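You operate a simulated robot arm through the tools that you are given. There is no shell and no other tool. Be economical: measure what you need, move in short steps, check, and stop when the job is done.

The job below is to be done with a simulated robot arm. You get a single attempt, and the scene is never put back.

Task
Bag the yellow tray's black cone and clip it in the yellow press.
Fine: stand the cone on the round plate, slip the clear bag over it; swing the arm out again afterwards. Set down upright: what you pick out.

Only the result counts: the job must be done as asked and must still hold three seconds after the hand-in. Knocking over, shifting, dropping, spilling or breaking anything else fails it.

Robot
A 7-joint arm with a two-finger parallel gripper, fixed in place. Base frame: the origin is at the foot of the arm, x ahead of it, y to its left, z up; the work surface is at about z = 0.8. Units: m, rad, N and s.
Its first joint turns from -2.897 to 2.897 rad. Payload 3.43 kg.
The TCP is the grasp point between the finger pads, 0.03 m short of the fingertips. In the tool frame z runs along the fingers and y along their closing line. The gripper opens to 0.094 m. The fingers are 0.028 m wide and 0.01 m thick; the gripper's body (0.05 by 0.096 m) begins 0.055 m behind the TCP.
Orientation is that of the tool frame in the base frame, as a unit quaternion [x, y, z, w]. With the fingers straight down and closing along the base's y, the tool's x points along the base's -x, its y along +y and its z along -z.

Tools
- The arm moves only by the tool step_arm. Its argument "targets" is a list of rows, each an object of numbers (a shift or turn left out is 0, a gripper value left out holds the last): "tx", "ty", "tz": the shift along the tool's x, y, z in m; "ax", "ay", "az": the turn, a rotation vector about the tool's x, y, z in rad; "fingers": the opening in per cent of the stroke, from 0 (shut) to 100 (fully open). In form: [{"tx": .., "ty": .., "tz": .., "ax": .., "ay": .., "az": .., "fingers": ..}, ...]. A call has 1 to 10 rows; each row is the pose to reach, as a shift and turn from the pose commanded when the call began, along the tool's axes at that moment. A row lasts 0.2 s, in which the tool goes at most 0.05 m and 0.15 rad; a call with a longer step from one row to the next is refused whole, and so is a gripper value outside its range. Where a pose cannot be reached the arm comes as near as it can. A force on the tool above 90 N (or 10 N above the force at the start of the call, whichever is more), or a blocked arm, ends the call early, and 0.2 s more pass. Each finger travels about 0.045 m/s and halts on what it meets, pressing with about 27 N; the grip force reading is that of the motor and also rises with nothing between the fingers. The clock runs only during rows and for 0.2 s after the last one: add rows that repeat a pose to give the fingers time. It gives the time, the measured TCP pose, the force on the tool (base axes), the opening and the grip force at its end, in the units of the frame above (readings bear some noise), with the torque about the TCP (base axes, N m) and any sound that the robot's microphone picked up.
- Cameras (640 x 400 px; columns grow to the right, rows downward): "scene" is fixed at [0.2211, -0.6495, 1.7142]; the picture's right is [0.51, -0.86, 0.00], its down [-0.62, -0.37, -0.69] and it looks along [0.59, 0.35, -0.73] (base axes); focal length 254 px, centre (320, 200). "wrist" rides on the gripper at [0.076, 0.014, -0.102] in the tool frame; the picture's right is [-0.18, 0.98, 0.00], its down [-0.75, -0.14, -0.64] and it looks along [-0.63, -0.12, 0.77] (tool axes); focal length 243 px, centre (320, 200). There is no depth. A picture from a camera that has moved, and an enlarged one, comes with that camera's place and axes in the base frame and with its lens.
- camera(camera): a new picture of that camera. No time passes.
- lift_body(by): slides the trunk up (or, below 0, down) by that many m; the arm rides with it, the base frame stays. It gives what a move gives, with no picture.
- zoom(camera, box): a new picture of the part [left, top, right, bottom] of that camera's present view, enlarged. No time passes.
- job_done(): hands the job in; it is judged then, once.

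Work in short steps. Places have to be worked out from the pictures, the camera data and where the tool is seen: move nearer, look again, correct. Check each grasp and each placing, and mend what went wrong. You have 120 turns and 68 pictures in all, those below and enlarged ones among them. Open the gripper and draw the arm clear of the work before you hand the job in, unless the task says otherwise; then end with one line.

The tools are called after "Request:" as name(argument=value, ...) on one line, values as JSON. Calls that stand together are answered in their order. step_arm: Moves the arm, as the interface text tells. Its arguments: {"type":"object","properties":{"targets":{"type":"array","items":{"type":"object","properties":{"tx":{"type":"number"},"ty":{"type":"number"},"tz":{"type":"number"},"ax":{"type":"number"},"ay":{"type":"number"},"az":{"type":"number"},"fingers":{"type":"number"}}}}},"required":["targets"]} The other tools are called the same way: lift_body (by) slides the trunk up or down; camera (camera) takes a picture; zoom (camera, box) takes an enlarged picture of a part of a camera's view; job_done () hands the job in.

At the start:

```text
clock: 0.0
tool_pos: [0.4535, -0.2697, 1.45]
ee_rot: [0.0, 1.0, 0.001, 0.0]
force: [-0.1, -0.2, 0.0]
torque: [-0.01, 0.0, -0.03]
opening: 0.0938
finger_force: 0.0
trunk travel left (down, up): [-0.55, 0.06]
```

scene: 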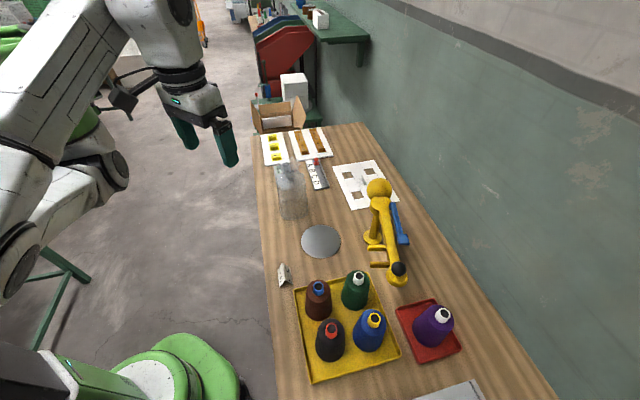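
wrist: 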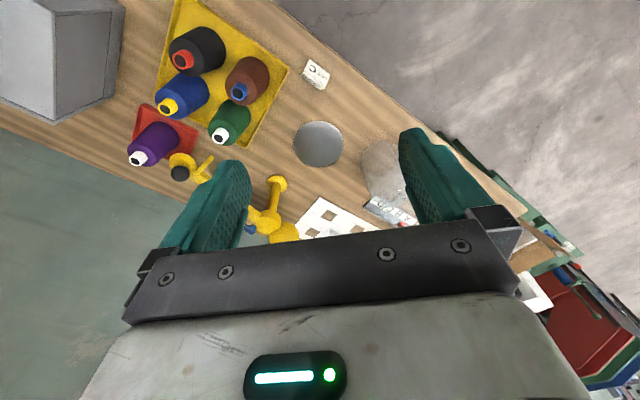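

I start by enlarging the work area to make out the cones, plate, bag and press.

Request:
zoom(camera="scene", box=[250, 220, 480, 400])

Request:
zoom(camera="scene", box=[240, 110, 430, 290])

```text
2.22 times, centred on (365, 310) of scene
camera zoom: at [0.2211, -0.6495, 1.7142], right [0.51, -0.86, 0.0], down [-0.62, -0.37, -0.69], along [0.59, 0.35, -0.73], focal length 565 px, centre (220, -44)
```

zoom: 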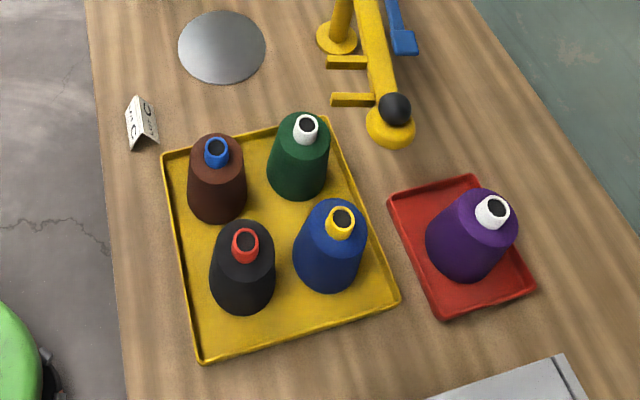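

```text
2.22 times, centred on (335, 200) of scene
camera zoom: at [0.2211, -0.6495, 1.7142], right [0.51, -0.86, 0.0], down [-0.62, -0.37, -0.69], along [0.59, 0.35, -0.73], focal length 565 px, centre (287, 200)
```

zoom: 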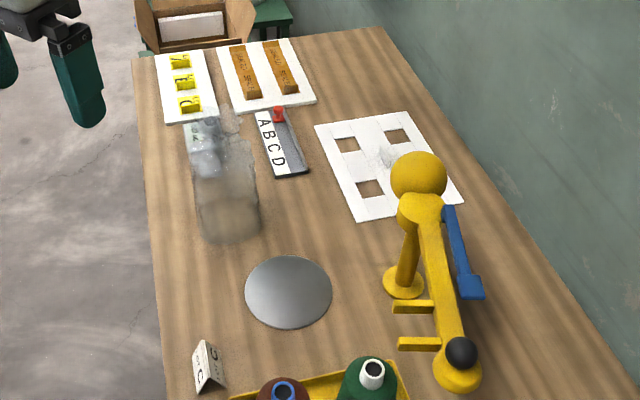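

The black cone (red neck) stands near (0.42,-0.57), the plate at (0.75,-0.33), the press about (0.88,-0.52). I go over toward the press, staying high, for a closer look.

Request:
step_arm(targets=[{"tx": -0.031, "ty": -0.0275, "tz": 0.019}, {"tx": -0.062, "ty": -0.055, "tz": 0.0375}, {"tx": -0.094, "ty": -0.0825, "tz": 0.056}, {"tx": -0.125, "ty": -0.11, "tz": 0.075}, {"tx": -0.156, "ty": -0.1375, "tz": 0.094}, {"tx": -0.1875, "ty": -0.165, "tz": 0.1125}, {"tx": -0.219, "ty": -0.1925, "tz": 0.131}, {"tx": -0.25, "ty": -0.22, "tz": 0.15}])

Request:
camera(camera="wrist")

Request:
camera(camera="scene")

```text
clock: 1.8
tool_pos: [0.7049, -0.4885, 1.2991]
ee_rot: [-0.001, 1.0, 0.0, 0.0]
force: [-0.1, 0.8, -0.1]
torque: [0.01, -0.04, 0.0]
opening: 0.0939
finger_force: 0.0
trunk travel left (down, up): [-0.55, 0.06]
```

```text
63 pictures are left
camera wrist: at [0.6296, -0.476, 1.4007], right [0.18, 0.98, 0.0], down [0.75, -0.14, 0.64], along [0.63, -0.12, -0.77], focal length 243 px, centre (320, 200)
```

wrist: 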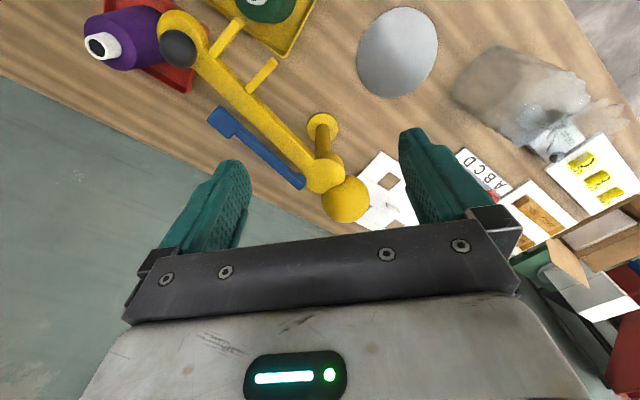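

```text
62 pictures are left
```

scene: 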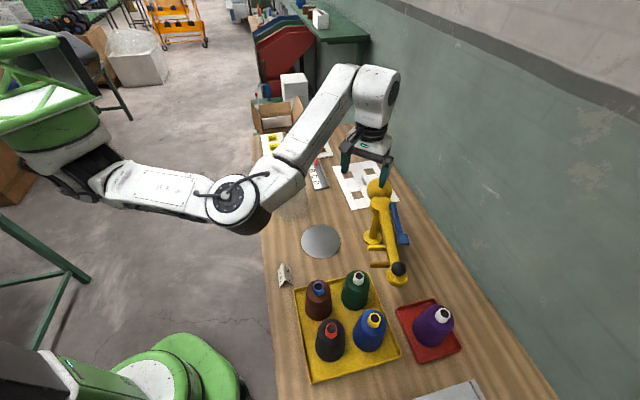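

Let me enlarge the press and the bag.

Request:
zoom(camera="wrist", box=[80, 0, 400, 220])

Request:
zoom(camera="wrist", box=[340, 0, 640, 240])

Request:
zoom(camera="scene", box=[340, 160, 430, 300])

```text
1.82 times, centred on (240, 110) of wrist
camera zoom: at [0.6296, -0.476, 1.4007], right [0.18, 0.98, 0.0], down [0.75, -0.14, 0.64], along [0.63, -0.12, -0.77], focal length 441 px, centre (466, 364)
```

zoom: 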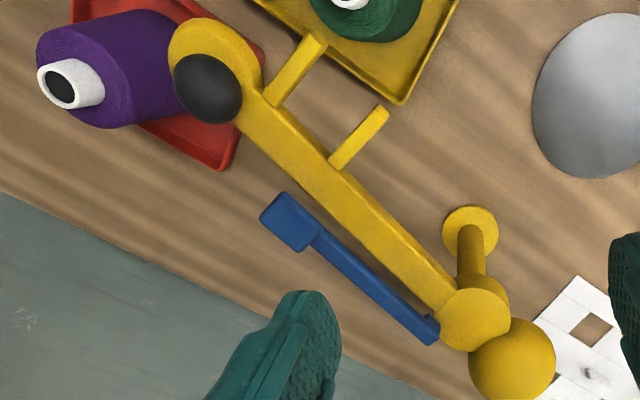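

```text
1.67 times, centred on (490, 120) of wrist
camera zoom: at [0.6296, -0.476, 1.4007], right [0.18, 0.98, 0.0], down [0.75, -0.14, 0.64], along [0.63, -0.12, -0.77], focal length 404 px, centre (37, 333)
```

zoom: 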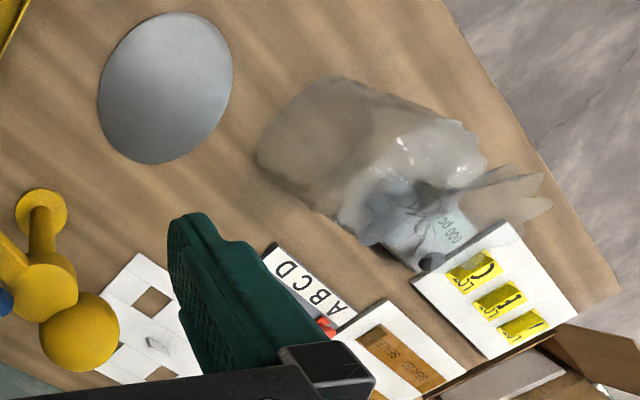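

```text
2.86 times, centred on (385, 230) of scene
camera zoom: at [0.2211, -0.6495, 1.7142], right [0.51, -0.86, 0.0], down [-0.62, -0.37, -0.69], along [0.59, 0.35, -0.73], focal length 727 px, centre (134, 114)
```

zoom: 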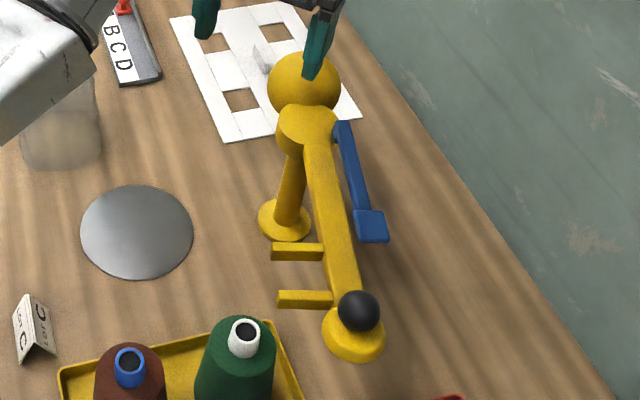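

The press pole is at about (0.885,-0.52), its arm at z≈1.02 with two prongs about 0.22 from the pole (the plate is as far), and a knob at (0.646,-0.659,1.046). Next I hover over the black cone to measure it.

Request:
step_arm(targets=[{"tx": 0.041, "ty": -0.0115, "tz": 0.015}, {"tx": 0.082, "ty": -0.023, "tz": 0.03}, {"tx": 0.123, "ty": -0.0345, "tz": 0.045}, {"tx": 0.164, "ty": -0.046, "tz": 0.06}, {"tx": 0.205, "ty": -0.0575, "tz": 0.075}, {"tx": 0.246, "ty": -0.069, "tz": 0.09}, {"tx": 0.285, "ty": -0.08, "tz": 0.1}])

Request:
camera(camera="wrist")

```text
clock: 3.4
tool_pos: [0.4208, -0.5713, 1.198]
ee_rot: [-0.002, 1.0, 0.001, 0.0]
force: [-0.2, -0.3, -0.2]
torque: [0.04, 0.0, -0.01]
opening: 0.094
finger_force: 0.1
trunk travel left (down, up): [-0.55, 0.06]
```

```text
58 pictures are left
camera wrist: at [0.3457, -0.5586, 1.3001], right [0.18, 0.98, 0.0], down [0.75, -0.14, 0.64], along [0.63, -0.12, -0.77], focal length 243 px, centre (320, 200)
```

wrist: 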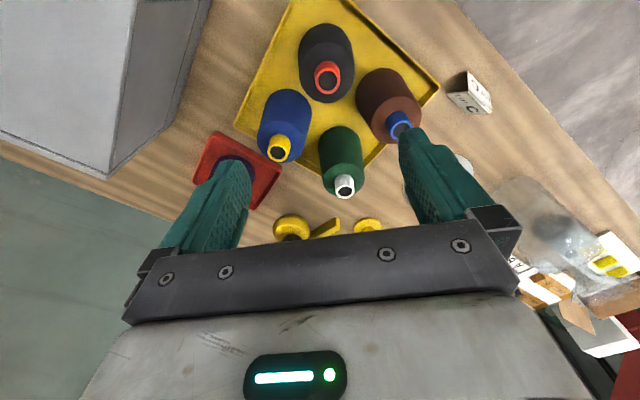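

Core top of the black cone is about (0.42,-0.566,0.99); I enlarge for sizes and clearances.

Request:
zoom(camera="wrist", box=[230, 0, 500, 200])

Request:
zoom(camera="scene", box=[250, 250, 410, 390])

```text
2.00 times, centred on (365, 100) of wrist
camera zoom: at [0.3457, -0.5586, 1.3001], right [0.18, 0.98, 0.0], down [0.75, -0.14, 0.64], along [0.63, -0.12, -0.77], focal length 485 px, centre (230, 400)
```

zoom: 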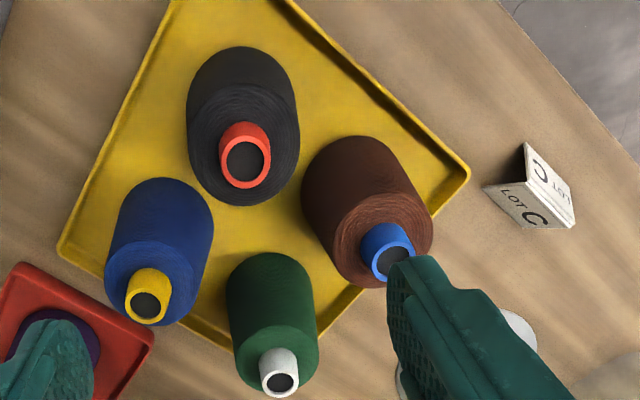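

```text
2.86 times, centred on (330, 320) of scene
camera zoom: at [0.2211, -0.6495, 1.7142], right [0.51, -0.86, 0.0], down [-0.62, -0.37, -0.69], along [0.59, 0.35, -0.73], focal length 727 px, centre (291, -143)
```

zoom: 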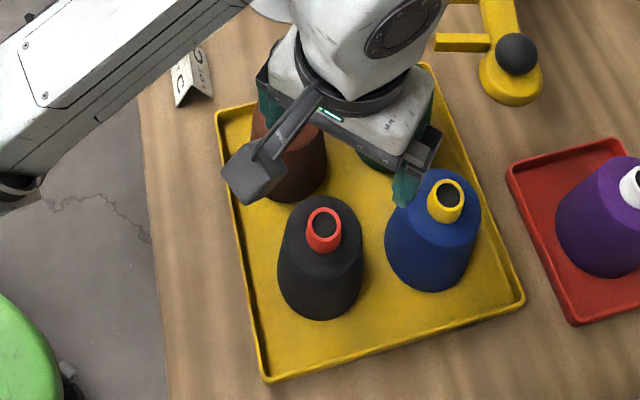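

Neck top is at about (0.4225,-0.565,0.988), about 3 cm wide and 2 cm tall. I'll half close and descend above it, aligned, then check.

Request:
step_arm(targets=[{"tx": -0.002, "ty": 0.006, "tz": 0.04, "fingers": 60}, {"tx": -0.002, "ty": 0.006, "tz": 0.08}, {"tx": -0.002, "ty": 0.006, "tz": 0.12}, {"tx": -0.002, "ty": 0.006, "tz": 0.14}, {"tx": -0.002, "ty": 0.006, "tz": 0.14}])

Request:
camera(camera="wrist")

Request:
zoom(camera="scene", box=[270, 260, 410, 380])

```text
clock: 4.6
tool_pos: [0.4222, -0.5641, 1.0571]
ee_rot: [0.0, 1.0, -0.001, 0.001]
force: [-1.0, 0.7, -0.5]
torque: [0.0, -0.01, 0.03]
opening: 0.0565
finger_force: 0.1
trunk travel left (down, up): [-0.55, 0.06]
```

```text
55 pictures are left
camera wrist: at [0.3471, -0.5506, 1.1595], right [0.18, 0.98, 0.0], down [0.75, -0.14, 0.64], along [0.63, -0.12, -0.77], focal length 243 px, centre (320, 200)
```

wrist: 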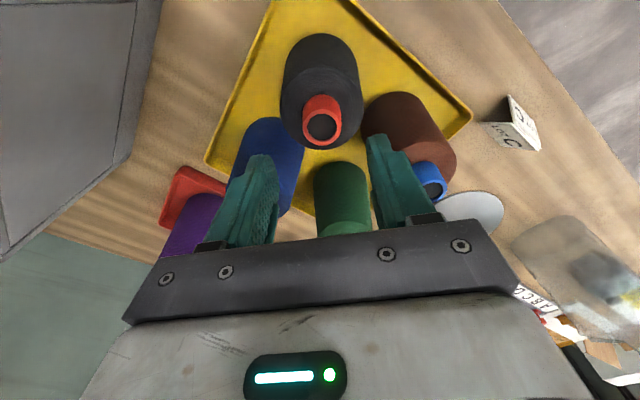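

```text
3.33 times, centred on (340, 320) of scene
camera zoom: at [0.2211, -0.6495, 1.7142], right [0.51, -0.86, 0.0], down [-0.62, -0.37, -0.69], along [0.59, 0.35, -0.73], focal length 848 px, centre (253, -200)
```

zoom: 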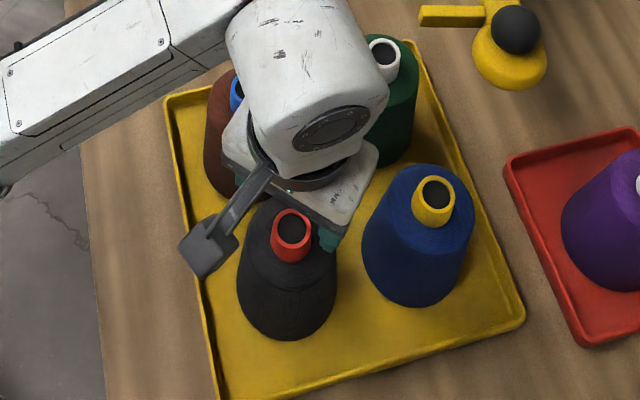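

Aligned: the neck is centred between the fingers. I descend to TCP z≈0.998 (tips just above the shoulder) and close on the neck.

Request:
step_arm(targets=[{"tz": 0.03}, {"tz": 0.05}, {"tz": 0.058}, {"tz": 0.058}, {"tz": 0.058, "fingers": 0}, {"tz": 0.058}, {"tz": 0.058}, {"tz": 0.058}, {"tz": 0.058}])

Request:
zoom(camera="wrist", box=[200, 40, 460, 260])

```text
clock: 6.6
tool_pos: [0.4215, -0.5632, 1.0023]
ee_rot: [-0.001, 1.0, 0.0, 0.0]
force: [-0.1, 0.5, -0.4]
torque: [-0.05, -0.05, -0.02]
opening: 0.03
finger_force: 27.0
trunk travel left (down, up): [-0.55, 0.06]
```

```text
1.82 times, centred on (330, 150) of wrist
camera zoom: at [0.3466, -0.5496, 1.1034], right [0.18, 0.98, 0.0], down [0.75, -0.14, 0.64], along [0.63, -0.12, -0.77], focal length 441 px, centre (302, 291)
```

zoom: 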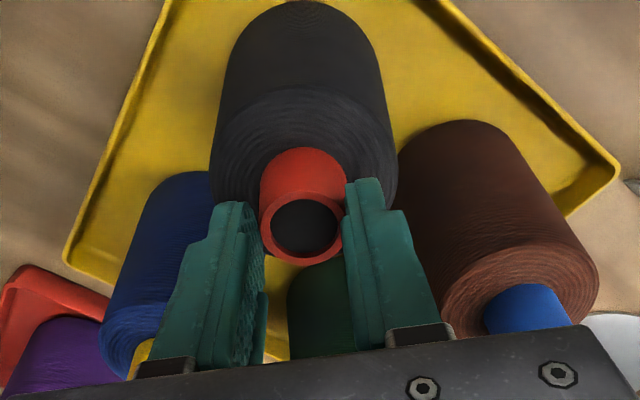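

Neck gripped at 0.030 m. I lift straight up slowly first and check.

Request:
step_arm(targets=[{"tz": -0.01}, {"tz": -0.03}, {"tz": -0.06}, {"tz": -0.1}, {"tz": -0.14}, {"tz": -0.18}, {"tz": -0.22}, {"tz": -0.25}, {"tz": -0.25}])

Request:
camera(camera="scene")

```text
clock: 8.6
tool_pos: [0.4207, -0.5637, 1.2523]
ee_rot: [0.001, 1.0, 0.0, 0.001]
force: [0.0, -0.3, -5.4]
torque: [0.01, 0.05, -0.03]
opening: 0.0301
finger_force: 27.0
trunk travel left (down, up): [-0.55, 0.06]
```

```text
52 pictures are left
```

scene: 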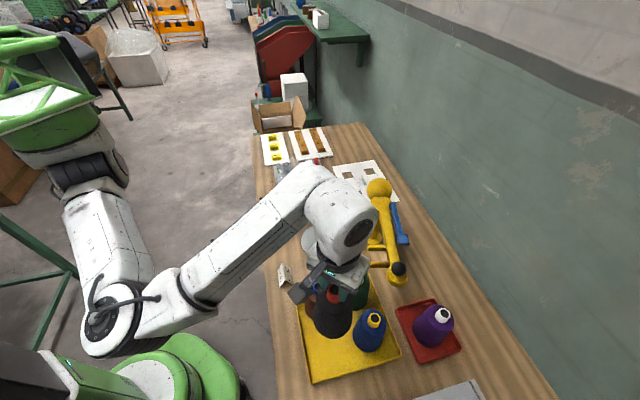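

Cone held (about 5 N). I carry it at this height to over the plate, which I judge at (0.751,-0.334).

Request:
step_arm(targets=[{"tx": -0.02, "ty": 0.014}, {"tx": -0.055, "ty": 0.038}, {"tx": -0.09, "ty": 0.063}, {"tx": -0.13, "ty": 0.09}, {"tx": -0.17, "ty": 0.118}, {"tx": -0.21, "ty": 0.146}, {"tx": -0.25, "ty": 0.174}, {"tx": -0.285, "ty": 0.199}, {"tx": -0.315, "ty": 0.219}, {"tx": -0.33, "ty": 0.23}])

Request:
camera(camera="wrist")

Request:
zoom(camera="scene", box=[240, 110, 430, 290])

```text
clock: 10.8
tool_pos: [0.7512, -0.3326, 1.2516]
ee_rot: [0.0, 1.0, 0.0, -0.001]
force: [-0.6, -0.2, -4.3]
torque: [0.04, 0.01, -0.01]
opening: 0.0299
finger_force: 26.6
trunk travel left (down, up): [-0.55, 0.06]
```

```text
51 pictures are left
camera wrist: at [0.6755, -0.3195, 1.3539], right [0.18, 0.98, 0.0], down [0.75, -0.14, 0.64], along [0.63, -0.12, -0.77], focal length 243 px, centre (320, 200)
```

wrist: 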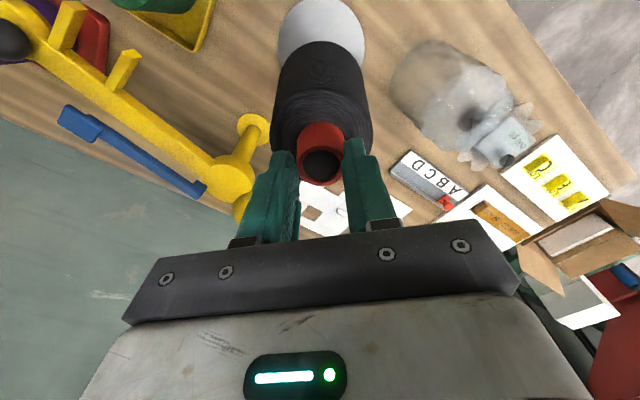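

```text
2.22 times, centred on (335, 200) of scene
camera zoom: at [0.2211, -0.6495, 1.7142], right [0.51, -0.86, 0.0], down [-0.62, -0.37, -0.69], along [0.59, 0.35, -0.73], focal length 565 px, centre (287, 200)
```

zoom: 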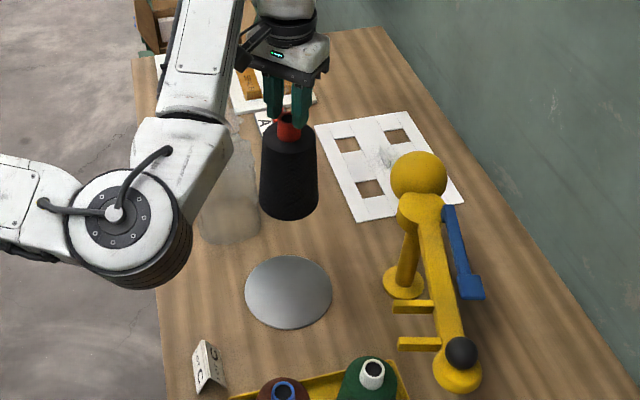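

All centred above the plate. I lower 0.17 m and look again, keeping an eye on the elbow.

Request:
step_arm(targets=[{"tz": 0.03}, {"tz": 0.07}, {"tz": 0.11}, {"tz": 0.15}, {"tz": 0.18}, {"tz": 0.2}, {"tz": 0.2}])

Request:
camera(camera="wrist")

Request:
camera(camera="scene")

```text
clock: 12.4
tool_pos: [0.7524, -0.3327, 1.0494]
ee_rot: [0.0, 1.0, 0.0, -0.001]
force: [-0.6, -0.2, -4.7]
torque: [0.0, 0.02, 0.01]
opening: 0.0298
finger_force: 26.4
trunk travel left (down, up): [-0.55, 0.06]
```

```text
49 pictures are left
camera wrist: at [0.6761, -0.3187, 1.1519], right [0.18, 0.98, 0.0], down [0.75, -0.14, 0.64], along [0.63, -0.12, -0.77], focal length 243 px, centre (320, 200)
```

wrist: 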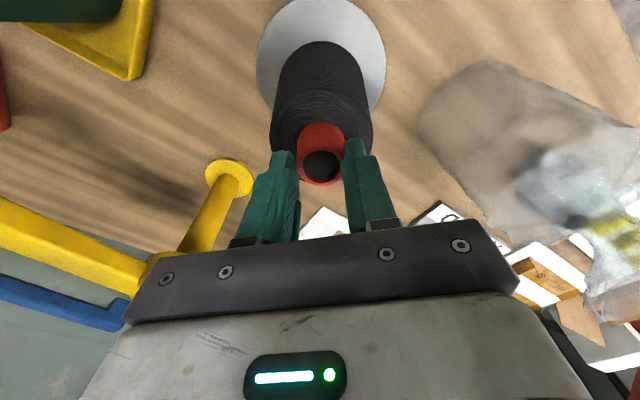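

```text
48 pictures are left
```

scene: 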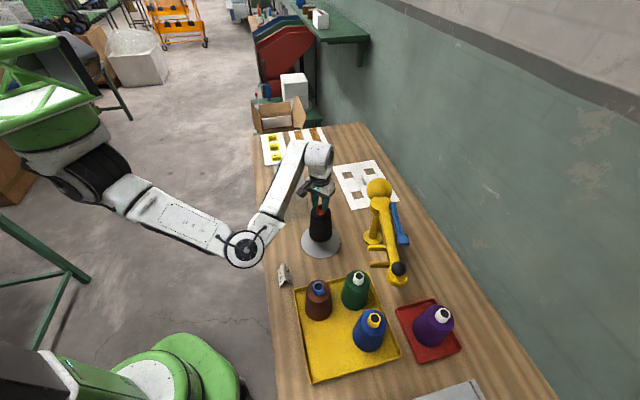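

Clear all round and well centred. I lower the last stretch in small steps and watch the force.

Request:
step_arm(targets=[{"tz": 0.02}, {"tz": 0.034}, {"tz": 0.04}, {"tz": 0.044}, {"tz": 0.044}])

Request:
zoom(camera="scene", box=[280, 180, 400, 280])

```text
clock: 13.6
tool_pos: [0.7517, -0.3342, 1.0064]
ee_rot: [0.0, 1.0, 0.0, 0.0]
force: [0.2, -0.3, -5.0]
torque: [-0.05, 0.03, -0.02]
opening: 0.03
finger_force: 27.0
trunk travel left (down, up): [-0.55, 0.06]
```

```text
4.00 times, centred on (340, 230) of scene
camera zoom: at [0.2211, -0.6495, 1.7142], right [0.51, -0.86, 0.0], down [-0.62, -0.37, -0.69], along [0.59, 0.35, -0.73], focal length 1017 px, centre (240, 80)
```

zoom: 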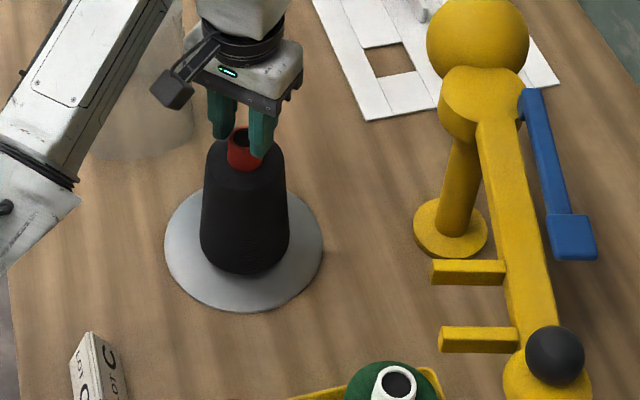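

The cone looks ~6 mm beyond the plate's centre, still a few mm up. I shift by −6 mm in x and lower until contact.

Request:
step_arm(targets=[{"tx": 0.006}, {"tx": 0.006, "tz": 0.002}, {"tx": 0.006, "tz": 0.004}, {"tx": 0.006, "tz": 0.004}])

```text
clock: 14.6
tool_pos: [0.7445, -0.3333, 1.0033]
ee_rot: [0.0, 1.0, 0.0, 0.001]
force: [-1.3, 1.6, 6.1]
torque: [0.11, 0.32, -0.05]
opening: 0.0297
finger_force: 26.8
trunk travel left (down, up): [-0.55, 0.06]
```

Contact is felt (force turned to +6 N), so the cone stands on the plate. I open the fingers and rise.

Request:
step_arm(targets=[{"tz": -0.001, "fingers": 60}, {"tz": -0.001}, {"tz": -0.001}, {"tz": -0.001}, {"tz": -0.03}, {"tz": -0.07}, {"tz": -0.11}, {"tz": -0.15}, {"tz": -0.2}, {"tz": -0.24}])

Request:
zoom(camera="scene", box=[280, 180, 400, 280])

Request:
camera(camera="wrist")

```text
clock: 16.8
tool_pos: [0.7421, -0.3341, 1.2429]
ee_rot: [-0.001, 1.0, 0.0, 0.0]
force: [-0.4, 0.3, 0.2]
torque: [-0.01, 0.0, -0.01]
opening: 0.0565
finger_force: 0.1
trunk travel left (down, up): [-0.55, 0.06]
```

```text
4.00 times, centred on (340, 230) of scene
camera zoom: at [0.2211, -0.6495, 1.7142], right [0.51, -0.86, 0.0], down [-0.62, -0.37, -0.69], along [0.59, 0.35, -0.73], focal length 1017 px, centre (240, 80)
```

zoom: 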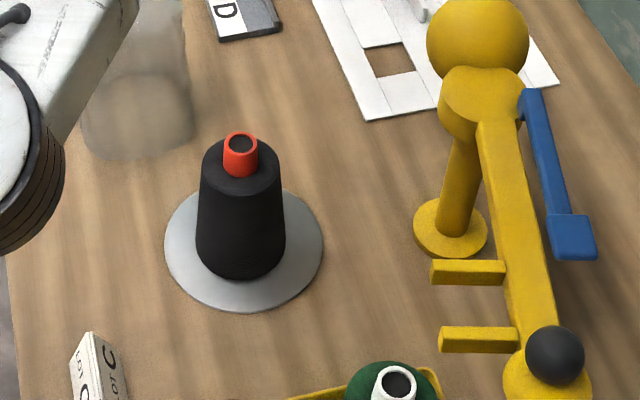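

```text
45 pictures are left
camera wrist: at [0.6683, -0.3202, 1.3447], right [0.18, 0.98, 0.0], down [0.75, -0.14, 0.64], along [0.63, -0.12, -0.77], focal length 243 px, centre (320, 200)
```

wrist: 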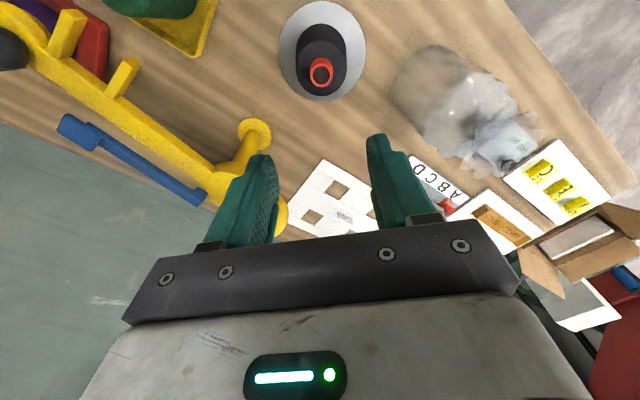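

The cone stands upright in the plate's middle. Now I enlarge the bag to find its shape and where to hold it.

Request:
zoom(camera="wrist", box=[370, 20, 570, 190])

Request:
zoom(camera="scene", box=[250, 120, 350, 230])

```text
2.35 times, centred on (470, 105) of wrist
camera zoom: at [0.6683, -0.3202, 1.3447], right [0.18, 0.98, 0.0], down [0.75, -0.14, 0.64], along [0.63, -0.12, -0.77], focal length 571 px, centre (-33, 424)
```

zoom: 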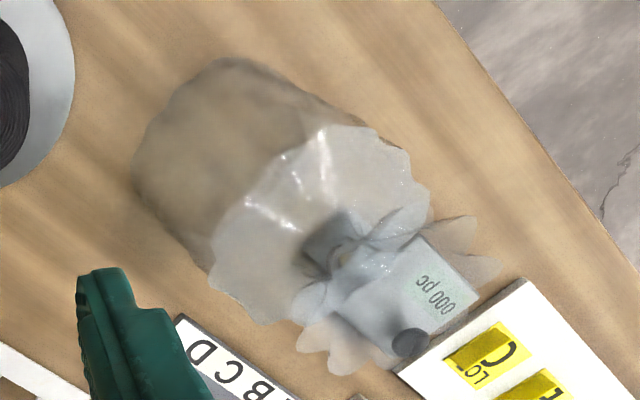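

```text
3.64 times, centred on (300, 175) of scene
camera zoom: at [0.2211, -0.6495, 1.7142], right [0.51, -0.86, 0.0], down [-0.62, -0.37, -0.69], along [0.59, 0.35, -0.73], focal length 925 px, centre (393, 291)
```

zoom: 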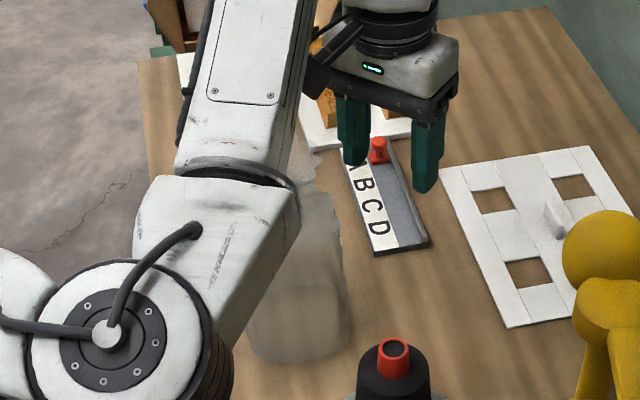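

The bag stands mouth down at about (0.842,-0.135), pinched neck near z≈1.03 with a frill above it. I go high over it for a better look.

Request:
step_arm(targets=[{"tx": -0.02, "ty": 0.04, "tz": -0.01, "fingers": 100}, {"tx": -0.04, "ty": 0.08, "tz": -0.02}, {"tx": -0.06, "ty": 0.12, "tz": -0.03}, {"tx": -0.08, "ty": 0.16, "tz": -0.04}, {"tx": -0.1, "ty": 0.2, "tz": -0.05}, {"tx": -0.1, "ty": 0.2, "tz": -0.05}])

Request:
zoom(camera="wrist", box=[200, 0, 520, 220])

Request:
zoom(camera="scene", box=[240, 110, 350, 230])

```text
clock: 18.2
tool_pos: [0.8473, -0.1317, 1.2917]
ee_rot: [0.0, 1.0, 0.001, 0.0]
force: [-0.3, -0.5, -0.4]
torque: [0.0, 0.01, 0.02]
opening: 0.0941
finger_force: 0.1
trunk travel left (down, up): [-0.55, 0.06]
```

```text
1.82 times, centred on (360, 110) of wrist
camera zoom: at [0.7713, -0.1196, 1.3937], right [0.18, 0.98, 0.0], down [0.75, -0.14, 0.64], along [0.63, -0.12, -0.77], focal length 441 px, centre (247, 364)
```

zoom: 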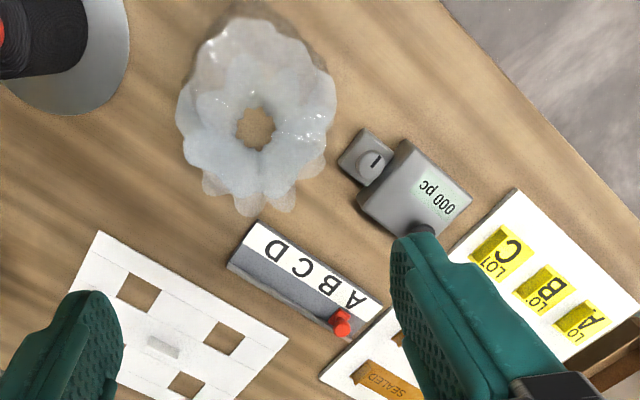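

```text
3.33 times, centred on (295, 170) of scene
camera zoom: at [0.2211, -0.6495, 1.7142], right [0.51, -0.86, 0.0], down [-0.62, -0.37, -0.69], along [0.59, 0.35, -0.73], focal length 848 px, centre (403, 300)
```

zoom: 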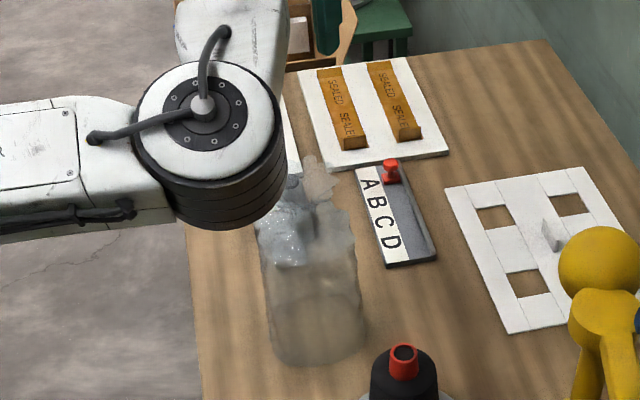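

The hole of the bag's gathered neck is right under the TCP at (0.847,-0.13). To judge its heights and frill, I back off and tilt the gripper to see it from the side.

Request:
step_arm(targets=[{"tx": 0.04}, {"tx": 0.08, "ay": -0.12}, {"tx": 0.12, "tz": 0.005, "ay": -0.25}, {"tx": 0.16, "tz": 0.01, "ay": -0.38}, {"tx": 0.2, "tz": 0.02, "ay": -0.5}, {"tx": 0.24, "tz": 0.03, "ay": -0.62}, {"tx": 0.27, "tz": 0.04, "ay": -0.75}, {"tx": 0.27, "tz": 0.04, "ay": -0.75}])

Request:
camera(camera="wrist")

```text
clock: 20.0
tool_pos: [0.6653, -0.2577, 1.2995]
ee_rot: [0.0, 0.93, 0.0, 0.366]
force: [0.5, 0.3, 0.6]
torque: [-0.01, 0.04, 0.0]
opening: 0.0941
finger_force: 0.0
out of reach, approached as far as the arm can: row 4, 5, 6, 7, 8
trunk travel left (down, up): [-0.55, 0.06]
```

```text
40 pictures are left
camera wrist: at [0.5408, -0.2434, 1.3229], right [0.13, 0.98, 0.13], down [0.11, -0.14, 0.98], along [0.98, -0.12, -0.13], focal length 243 px, centre (320, 200)
```

wrist: 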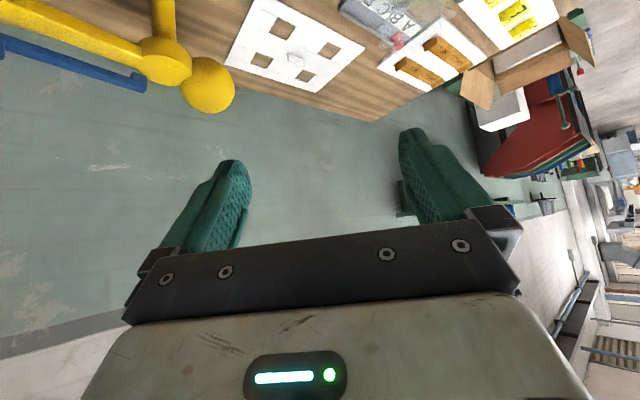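

The tilt was too much for the arm here. I lessen the tilt to about 0.4 and move sideways toward the bag.

Request:
step_arm(targets=[{"ay": 0.12, "ty": 0.02}, {"ay": 0.24, "ty": 0.05}, {"ay": 0.35, "ty": 0.08}, {"ay": 0.35, "ty": 0.1}, {"ay": 0.35, "ty": 0.12}])

Request:
camera(camera="wrist")

Request:
camera(camera="scene")

```text
clock: 21.2
tool_pos: [0.6778, -0.1584, 1.3022]
ee_rot: [0.0, 0.98, 0.001, 0.198]
force: [-0.2, -0.4, 0.0]
torque: [0.0, -0.01, -0.02]
opening: 0.0941
finger_force: 0.0
out of reach, approached as far as the arm can: row 2, 3, 4, 5
trunk travel left (down, up): [-0.55, 0.06]
```

```text
39 pictures are left
camera wrist: at [0.5681, -0.1443, 1.3679], right [0.17, 0.98, 0.07], down [0.45, -0.14, 0.88], along [0.88, -0.12, -0.46], focal length 243 px, centre (320, 200)
```

wrist: 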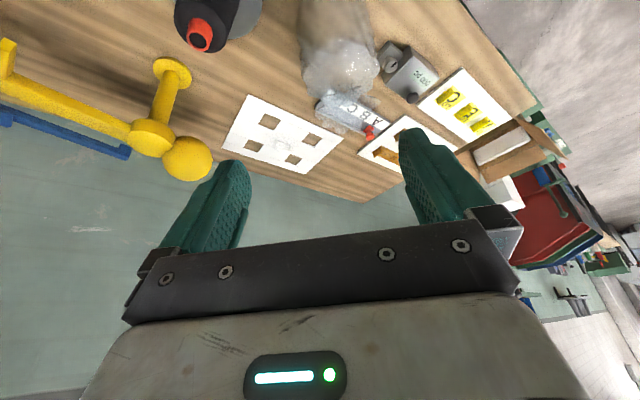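

```text
38 pictures are left
```

scene: 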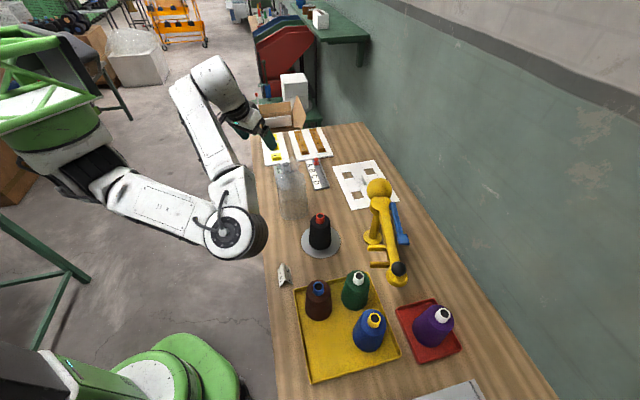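

Both cameras now show the bag unobstructed; I enlarge both.

Request:
zoom(camera="wrist", box=[260, 0, 420, 140])

Request:
zoom(camera="scene", box=[260, 145, 330, 225])

```text
2.86 times, centred on (340, 70) of wrist
camera zoom: at [0.5681, -0.1443, 1.3679], right [0.17, 0.98, 0.07], down [0.45, -0.14, 0.88], along [0.88, -0.12, -0.46], focal length 693 px, centre (263, 571)
```

zoom: 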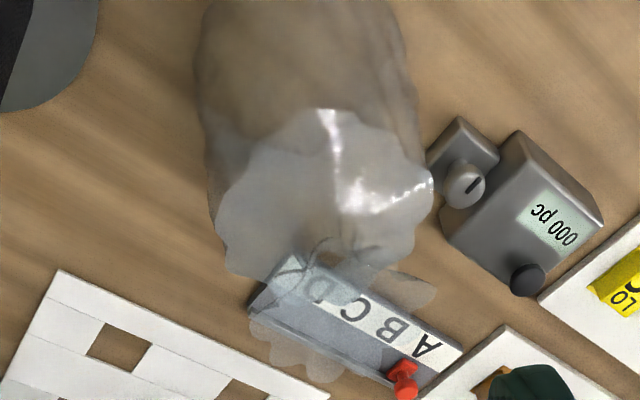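

```text
5.00 times, centred on (295, 185) of scene
camera zoom: at [0.2211, -0.6495, 1.7142], right [0.51, -0.86, 0.0], down [-0.62, -0.37, -0.69], along [0.59, 0.35, -0.73], focal length 1272 px, centre (445, 275)
```

zoom: 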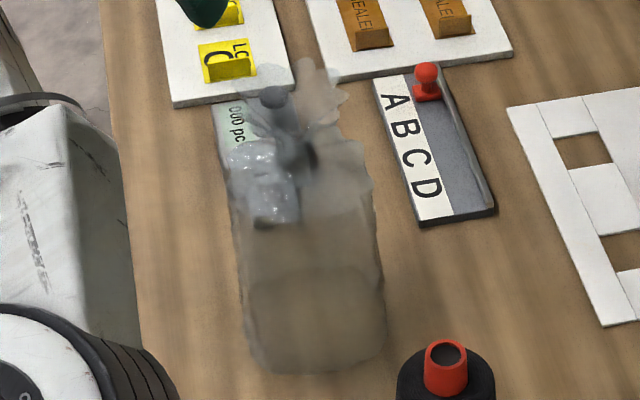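

The pinched neck is at about (0.847,-0.131) and z≈1.02, with the frill to 1.08 and shoulder near 0.99. I level the tool again first.

Request:
step_arm(targets=[{"ay": 0.1}, {"ay": 0.2}, {"ay": 0.3}, {"ay": 0.4}, {"ay": 0.4}])

```text
clock: 22.4
tool_pos: [0.6752, -0.1574, 1.3036]
ee_rot: [0.0, 1.0, 0.0, -0.001]
force: [-0.3, 0.3, -0.2]
torque: [0.01, -0.01, 0.02]
opening: 0.094
finger_force: 0.1
trunk travel left (down, up): [-0.55, 0.06]
```

Level again. I move over the bag to z≈1.17, tips still above the frill, and check the alignment.

Request:
step_arm(targets=[{"tx": -0.045, "ty": 0.007, "tz": 0.01}, {"tx": -0.09, "ty": 0.014, "tz": 0.02}, {"tx": -0.135, "ty": 0.021, "tz": 0.03}, {"tx": -0.172, "ty": 0.0265, "tz": 0.05}, {"tx": -0.172, "ty": 0.0265, "tz": 0.09}, {"tx": -0.172, "ty": 0.0265, "tz": 0.13}, {"tx": -0.172, "ty": 0.0265, "tz": 0.13}])

Request:
zoom(camera="wrist", box=[180, 0, 500, 220])

```text
clock: 24.0
tool_pos: [0.8467, -0.1318, 1.175]
ee_rot: [-0.001, 1.0, 0.0, 0.0]
force: [-0.8, 1.1, 0.6]
torque: [0.02, -0.01, -0.01]
opening: 0.0941
finger_force: 0.0
trunk travel left (down, up): [-0.55, 0.06]
```

```text
1.82 times, centred on (340, 110) of wrist
camera zoom: at [0.772, -0.1181, 1.2778], right [0.18, 0.98, 0.0], down [0.75, -0.14, 0.64], along [0.63, -0.12, -0.77], focal length 441 px, centre (284, 364)
```

zoom: 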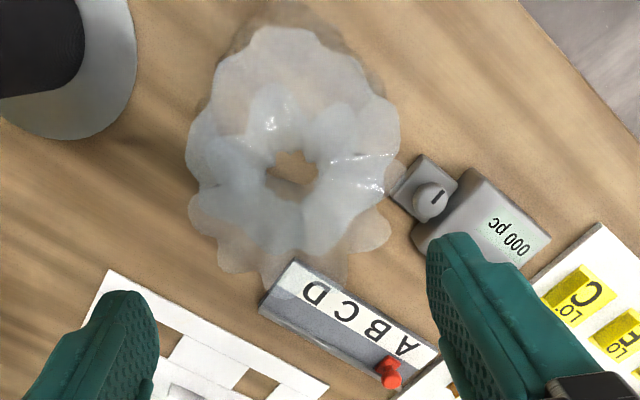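

Neck hole at (0.844,-0.128) – nearly under the TCP. I descend slowly to z≈1.04 with the fingers fully open, watching the force.

Request:
step_arm(targets=[{"tx": 0.002, "ty": 0.003, "tz": 0.03}, {"tx": 0.002, "ty": 0.003, "tz": 0.06}, {"tx": 0.002, "ty": 0.003, "tz": 0.08}, {"tx": 0.002, "ty": 0.003, "tz": 0.1}, {"tx": 0.002, "ty": 0.003, "tz": 0.115}, {"tx": 0.002, "ty": 0.003, "tz": 0.125}, {"tx": 0.002, "ty": 0.003, "tz": 0.133}, {"tx": 0.002, "ty": 0.003, "tz": 0.133}])

Request:
camera(camera="wrist")

```text
clock: 25.8
tool_pos: [0.8455, -0.1274, 1.0401]
ee_rot: [0.0, 1.0, 0.0, 0.0]
force: [0.0, 0.0, 0.3]
torque: [0.03, 0.04, -0.01]
opening: 0.0941
finger_force: 0.3
trunk travel left (down, up): [-0.55, 0.06]
```

```text
34 pictures are left
camera wrist: at [0.7702, -0.114, 1.143], right [0.18, 0.98, 0.0], down [0.75, -0.14, 0.64], along [0.63, -0.12, -0.77], focal length 243 px, centre (320, 200)
```

wrist: 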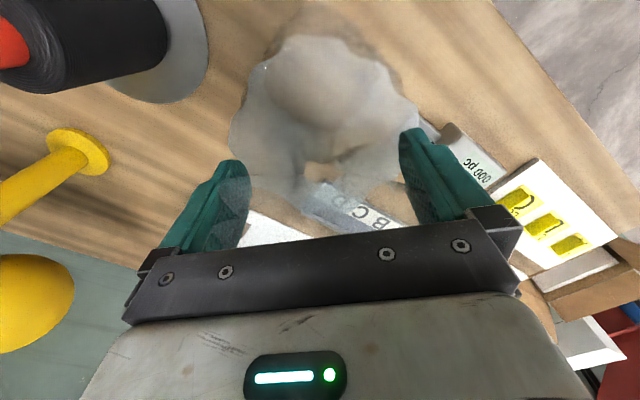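

No contact force, the neck sits between the fingers. I close.

Request:
step_arm(targets=[{"fingers": 0}, {}, {}, {}, {}, {}, {}])

Request:
camera(camera="wrist")

```text
clock: 27.4
tool_pos: [0.8459, -0.1272, 1.0408]
ee_rot: [0.0, 1.0, 0.0, 0.0]
force: [-0.5, -0.1, 0.3]
torque: [-0.01, -0.04, -0.01]
opening: 0.0249
finger_force: 26.8
trunk travel left (down, up): [-0.55, 0.06]
```

```text
33 pictures are left
camera wrist: at [0.7702, -0.114, 1.1431], right [0.18, 0.98, 0.0], down [0.75, -0.14, 0.64], along [0.63, -0.12, -0.77], focal length 243 px, centre (320, 200)
```

wrist: 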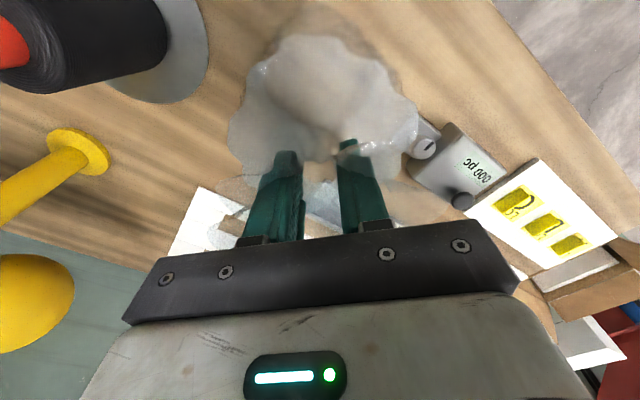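

Stopped at 0.025 m on the bag's neck. I lift it straight up by 0.25 m.

Request:
step_arm(targets=[{"tz": -0.01}, {"tz": -0.03}, {"tz": -0.06}, {"tz": -0.1}, {"tz": -0.14}, {"tz": -0.18}, {"tz": -0.22}, {"tz": -0.25}, {"tz": -0.25}])

Request:
zoom(camera="scene", box=[230, 80, 430, 280])

Request:
camera(camera="wrist")

```text
clock: 29.4
tool_pos: [0.846, -0.1273, 1.29]
ee_rot: [0.001, 1.0, 0.0, 0.0]
force: [-0.6, 0.5, 0.1]
torque: [0.04, -0.01, 0.01]
opening: 0.025
finger_force: 27.1
trunk travel left (down, up): [-0.55, 0.06]
```

```text
2.00 times, centred on (330, 180) of scene
camera zoom: at [0.2211, -0.6495, 1.7142], right [0.51, -0.86, 0.0], down [-0.62, -0.37, -0.69], along [0.59, 0.35, -0.73], focal length 509 px, centre (300, 240)
```

zoom: 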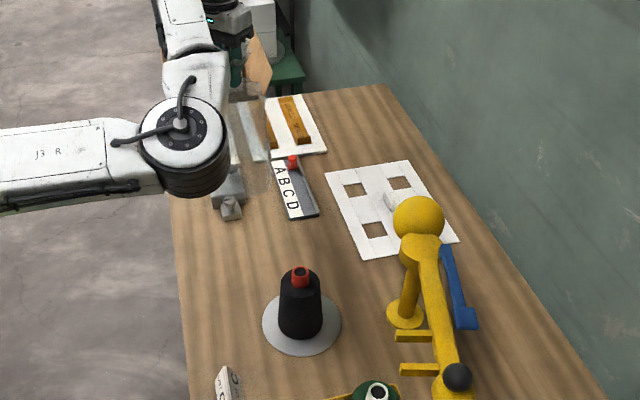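

```text
31 pictures are left
camera wrist: at [0.7697, -0.1135, 1.3923], right [0.18, 0.98, 0.0], down [0.75, -0.14, 0.64], along [0.63, -0.12, -0.77], focal length 243 px, centre (320, 200)
```

wrist: 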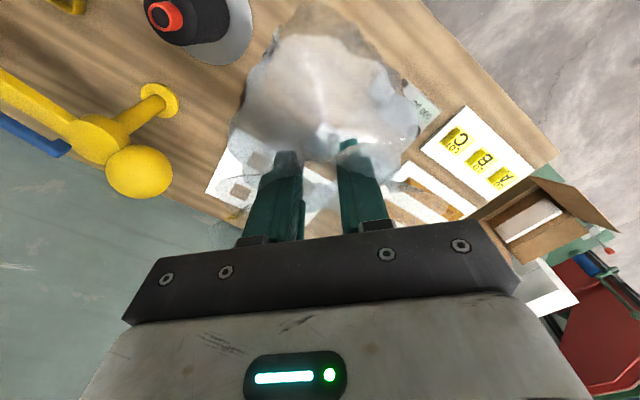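

The bag came up with the gripper, its rim at about z≈1.05, above the cone's 0.99. I carry it to above the cone at (0.744,-0.334).

Request:
step_arm(targets=[{"tx": 0.013, "ty": -0.026}, {"tx": 0.03, "ty": -0.062}, {"tx": 0.048, "ty": -0.098}, {"tx": 0.066, "ty": -0.134}, {"tx": 0.082, "ty": -0.168}, {"tx": 0.095, "ty": -0.193}, {"tx": 0.102, "ty": -0.207}, {"tx": 0.102, "ty": -0.207}])

Request:
camera(camera="wrist")

Request:
zoom(camera="scene", box=[270, 150, 380, 270])

```text
clock: 31.2
tool_pos: [0.745, -0.3346, 1.291]
ee_rot: [0.0, 1.0, 0.0, 0.0]
force: [0.1, 0.1, -1.3]
torque: [0.01, -0.02, 0.0]
opening: 0.0249
finger_force: 27.2
trunk travel left (down, up): [-0.55, 0.06]
```

```text
30 pictures are left
camera wrist: at [0.6688, -0.3202, 1.3924], right [0.18, 0.98, 0.0], down [0.75, -0.14, 0.64], along [0.63, -0.12, -0.77], focal length 243 px, centre (320, 200)
```

wrist: 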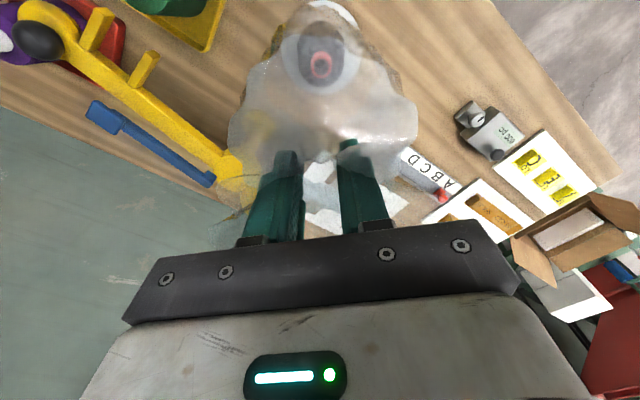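

```text
3.33 times, centred on (325, 210) of scene
camera zoom: at [0.2211, -0.6495, 1.7142], right [0.51, -0.86, 0.0], down [-0.62, -0.37, -0.69], along [0.59, 0.35, -0.73], focal length 848 px, centre (303, 167)
```

zoom: 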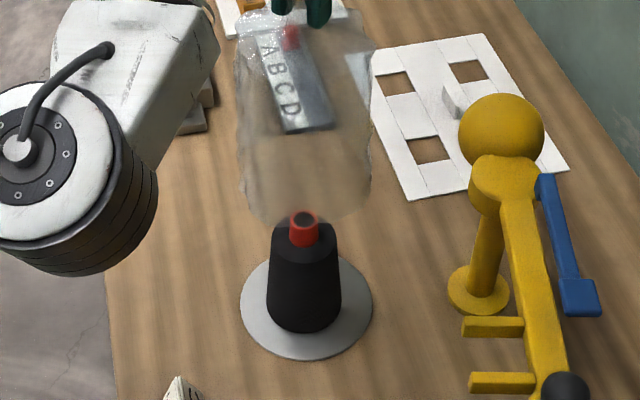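

Bag and cone axes coincide in both views. I lower the bag over the cone in two parts.

Request:
step_arm(targets=[{"tz": 0.03}, {"tz": 0.06}, {"tz": 0.09}, {"tz": 0.12}, {"tz": 0.15}, {"tz": 0.15}])

Request:
zoom(camera="scene", box=[270, 150, 380, 270])

```text
clock: 32.6
tool_pos: [0.7445, -0.335, 1.1409]
ee_rot: [0.0, 1.0, 0.0, 0.0]
force: [-0.3, 0.2, 0.6]
torque: [-0.02, 0.01, -0.04]
opening: 0.0248
finger_force: 27.0
trunk travel left (down, up): [-0.55, 0.06]
```

```text
3.33 times, centred on (325, 210) of scene
camera zoom: at [0.2211, -0.6495, 1.7142], right [0.51, -0.86, 0.0], down [-0.62, -0.37, -0.69], along [0.59, 0.35, -0.73], focal length 848 px, centre (303, 167)
```

zoom: 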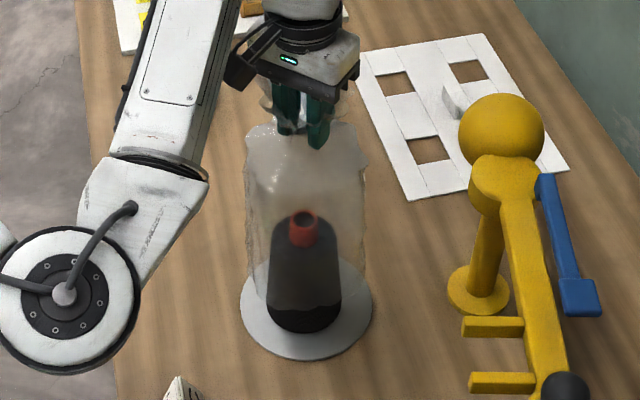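

The bag is sliding down cleanly. I lower to just above the plate, then feel for contact.

Request:
step_arm(targets=[{"tz": 0.03}, {"tz": 0.06}, {"tz": 0.08}, {"tz": 0.09}, {"tz": 0.095}, {"tz": 0.097}, {"tz": 0.097}])

Request:
zoom(camera="scene", box=[270, 150, 380, 270])

```text
clock: 34.2
tool_pos: [0.7445, -0.3343, 1.0468]
ee_rot: [0.0, 1.0, -0.001, 0.002]
force: [1.8, 0.9, 17.7]
torque: [0.1, -0.03, 0.0]
opening: 0.0249
finger_force: 27.2
trunk travel left (down, up): [-0.55, 0.06]
```

```text
3.33 times, centred on (325, 210) of scene
camera zoom: at [0.2211, -0.6495, 1.7142], right [0.51, -0.86, 0.0], down [-0.62, -0.37, -0.69], along [0.59, 0.35, -0.73], focal length 848 px, centre (303, 167)
```

zoom: 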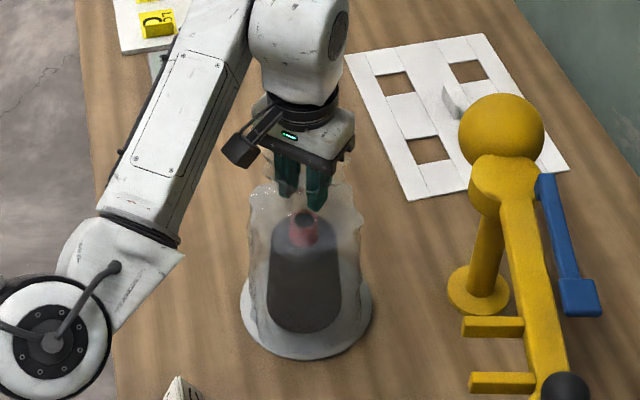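

The rim stands on the plate (17.7 N contact). I ease 2 mm, open, and rise straight up.

Request:
step_arm(targets=[{"tz": -0.002}, {"tz": -0.002, "fingers": 100}, {"tz": -0.002}, {"tz": -0.002}, {"tz": -0.002}, {"tz": -0.002}, {"tz": -0.002}, {"tz": -0.02}, {"tz": -0.05}, {"tz": -0.09}])

Request:
step_arm(targets=[{"tz": -0.04}, {"tz": -0.08}, {"tz": -0.12}, {"tz": -0.16}, {"tz": -0.16, "tx": 0.04}, {"tz": -0.16, "tx": 0.08}])

Request:
camera(camera="scene")

Request:
camera(camera="wrist")

```text
clock: 36.4
tool_pos: [0.7459, -0.3347, 1.135]
ee_rot: [0.0, 1.0, 0.001, 0.0]
force: [-1.2, -0.7, 0.5]
torque: [-0.05, -0.02, -0.01]
opening: 0.0942
finger_force: 0.2
trunk travel left (down, up): [-0.55, 0.06]
```

```text
clock: 37.8
tool_pos: [0.6653, -0.3349, 1.295]
ee_rot: [-0.001, 1.0, 0.001, -0.001]
force: [0.2, 0.1, -0.1]
torque: [0.03, 0.0, 0.0]
opening: 0.094
finger_force: 0.1
trunk travel left (down, up): [-0.55, 0.06]
```

```text
26 pictures are left
```

scene: 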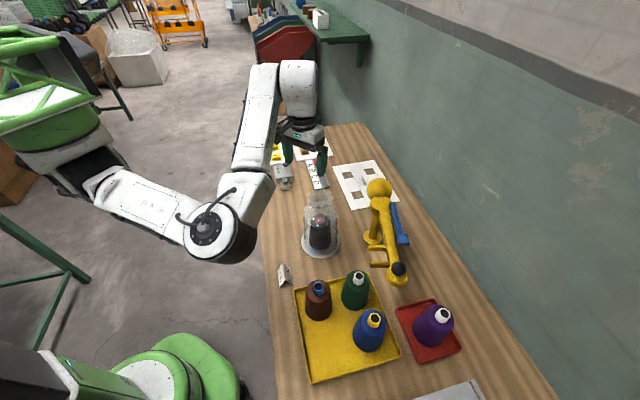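

```text
25 pictures are left
camera wrist: at [0.5905, -0.3214, 1.3979], right [0.18, 0.98, 0.0], down [0.75, -0.14, 0.64], along [0.63, -0.12, -0.77], focal length 243 px, centre (320, 200)
```

wrist: 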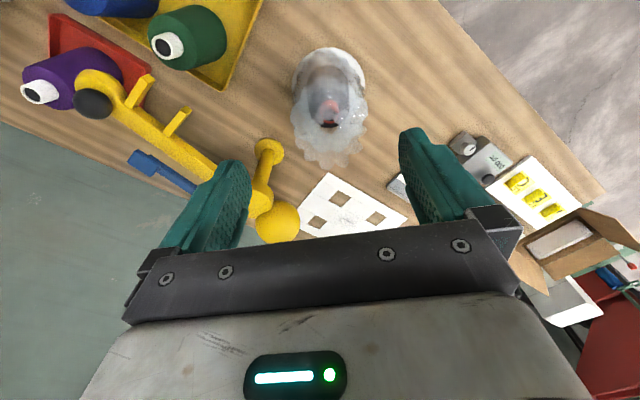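

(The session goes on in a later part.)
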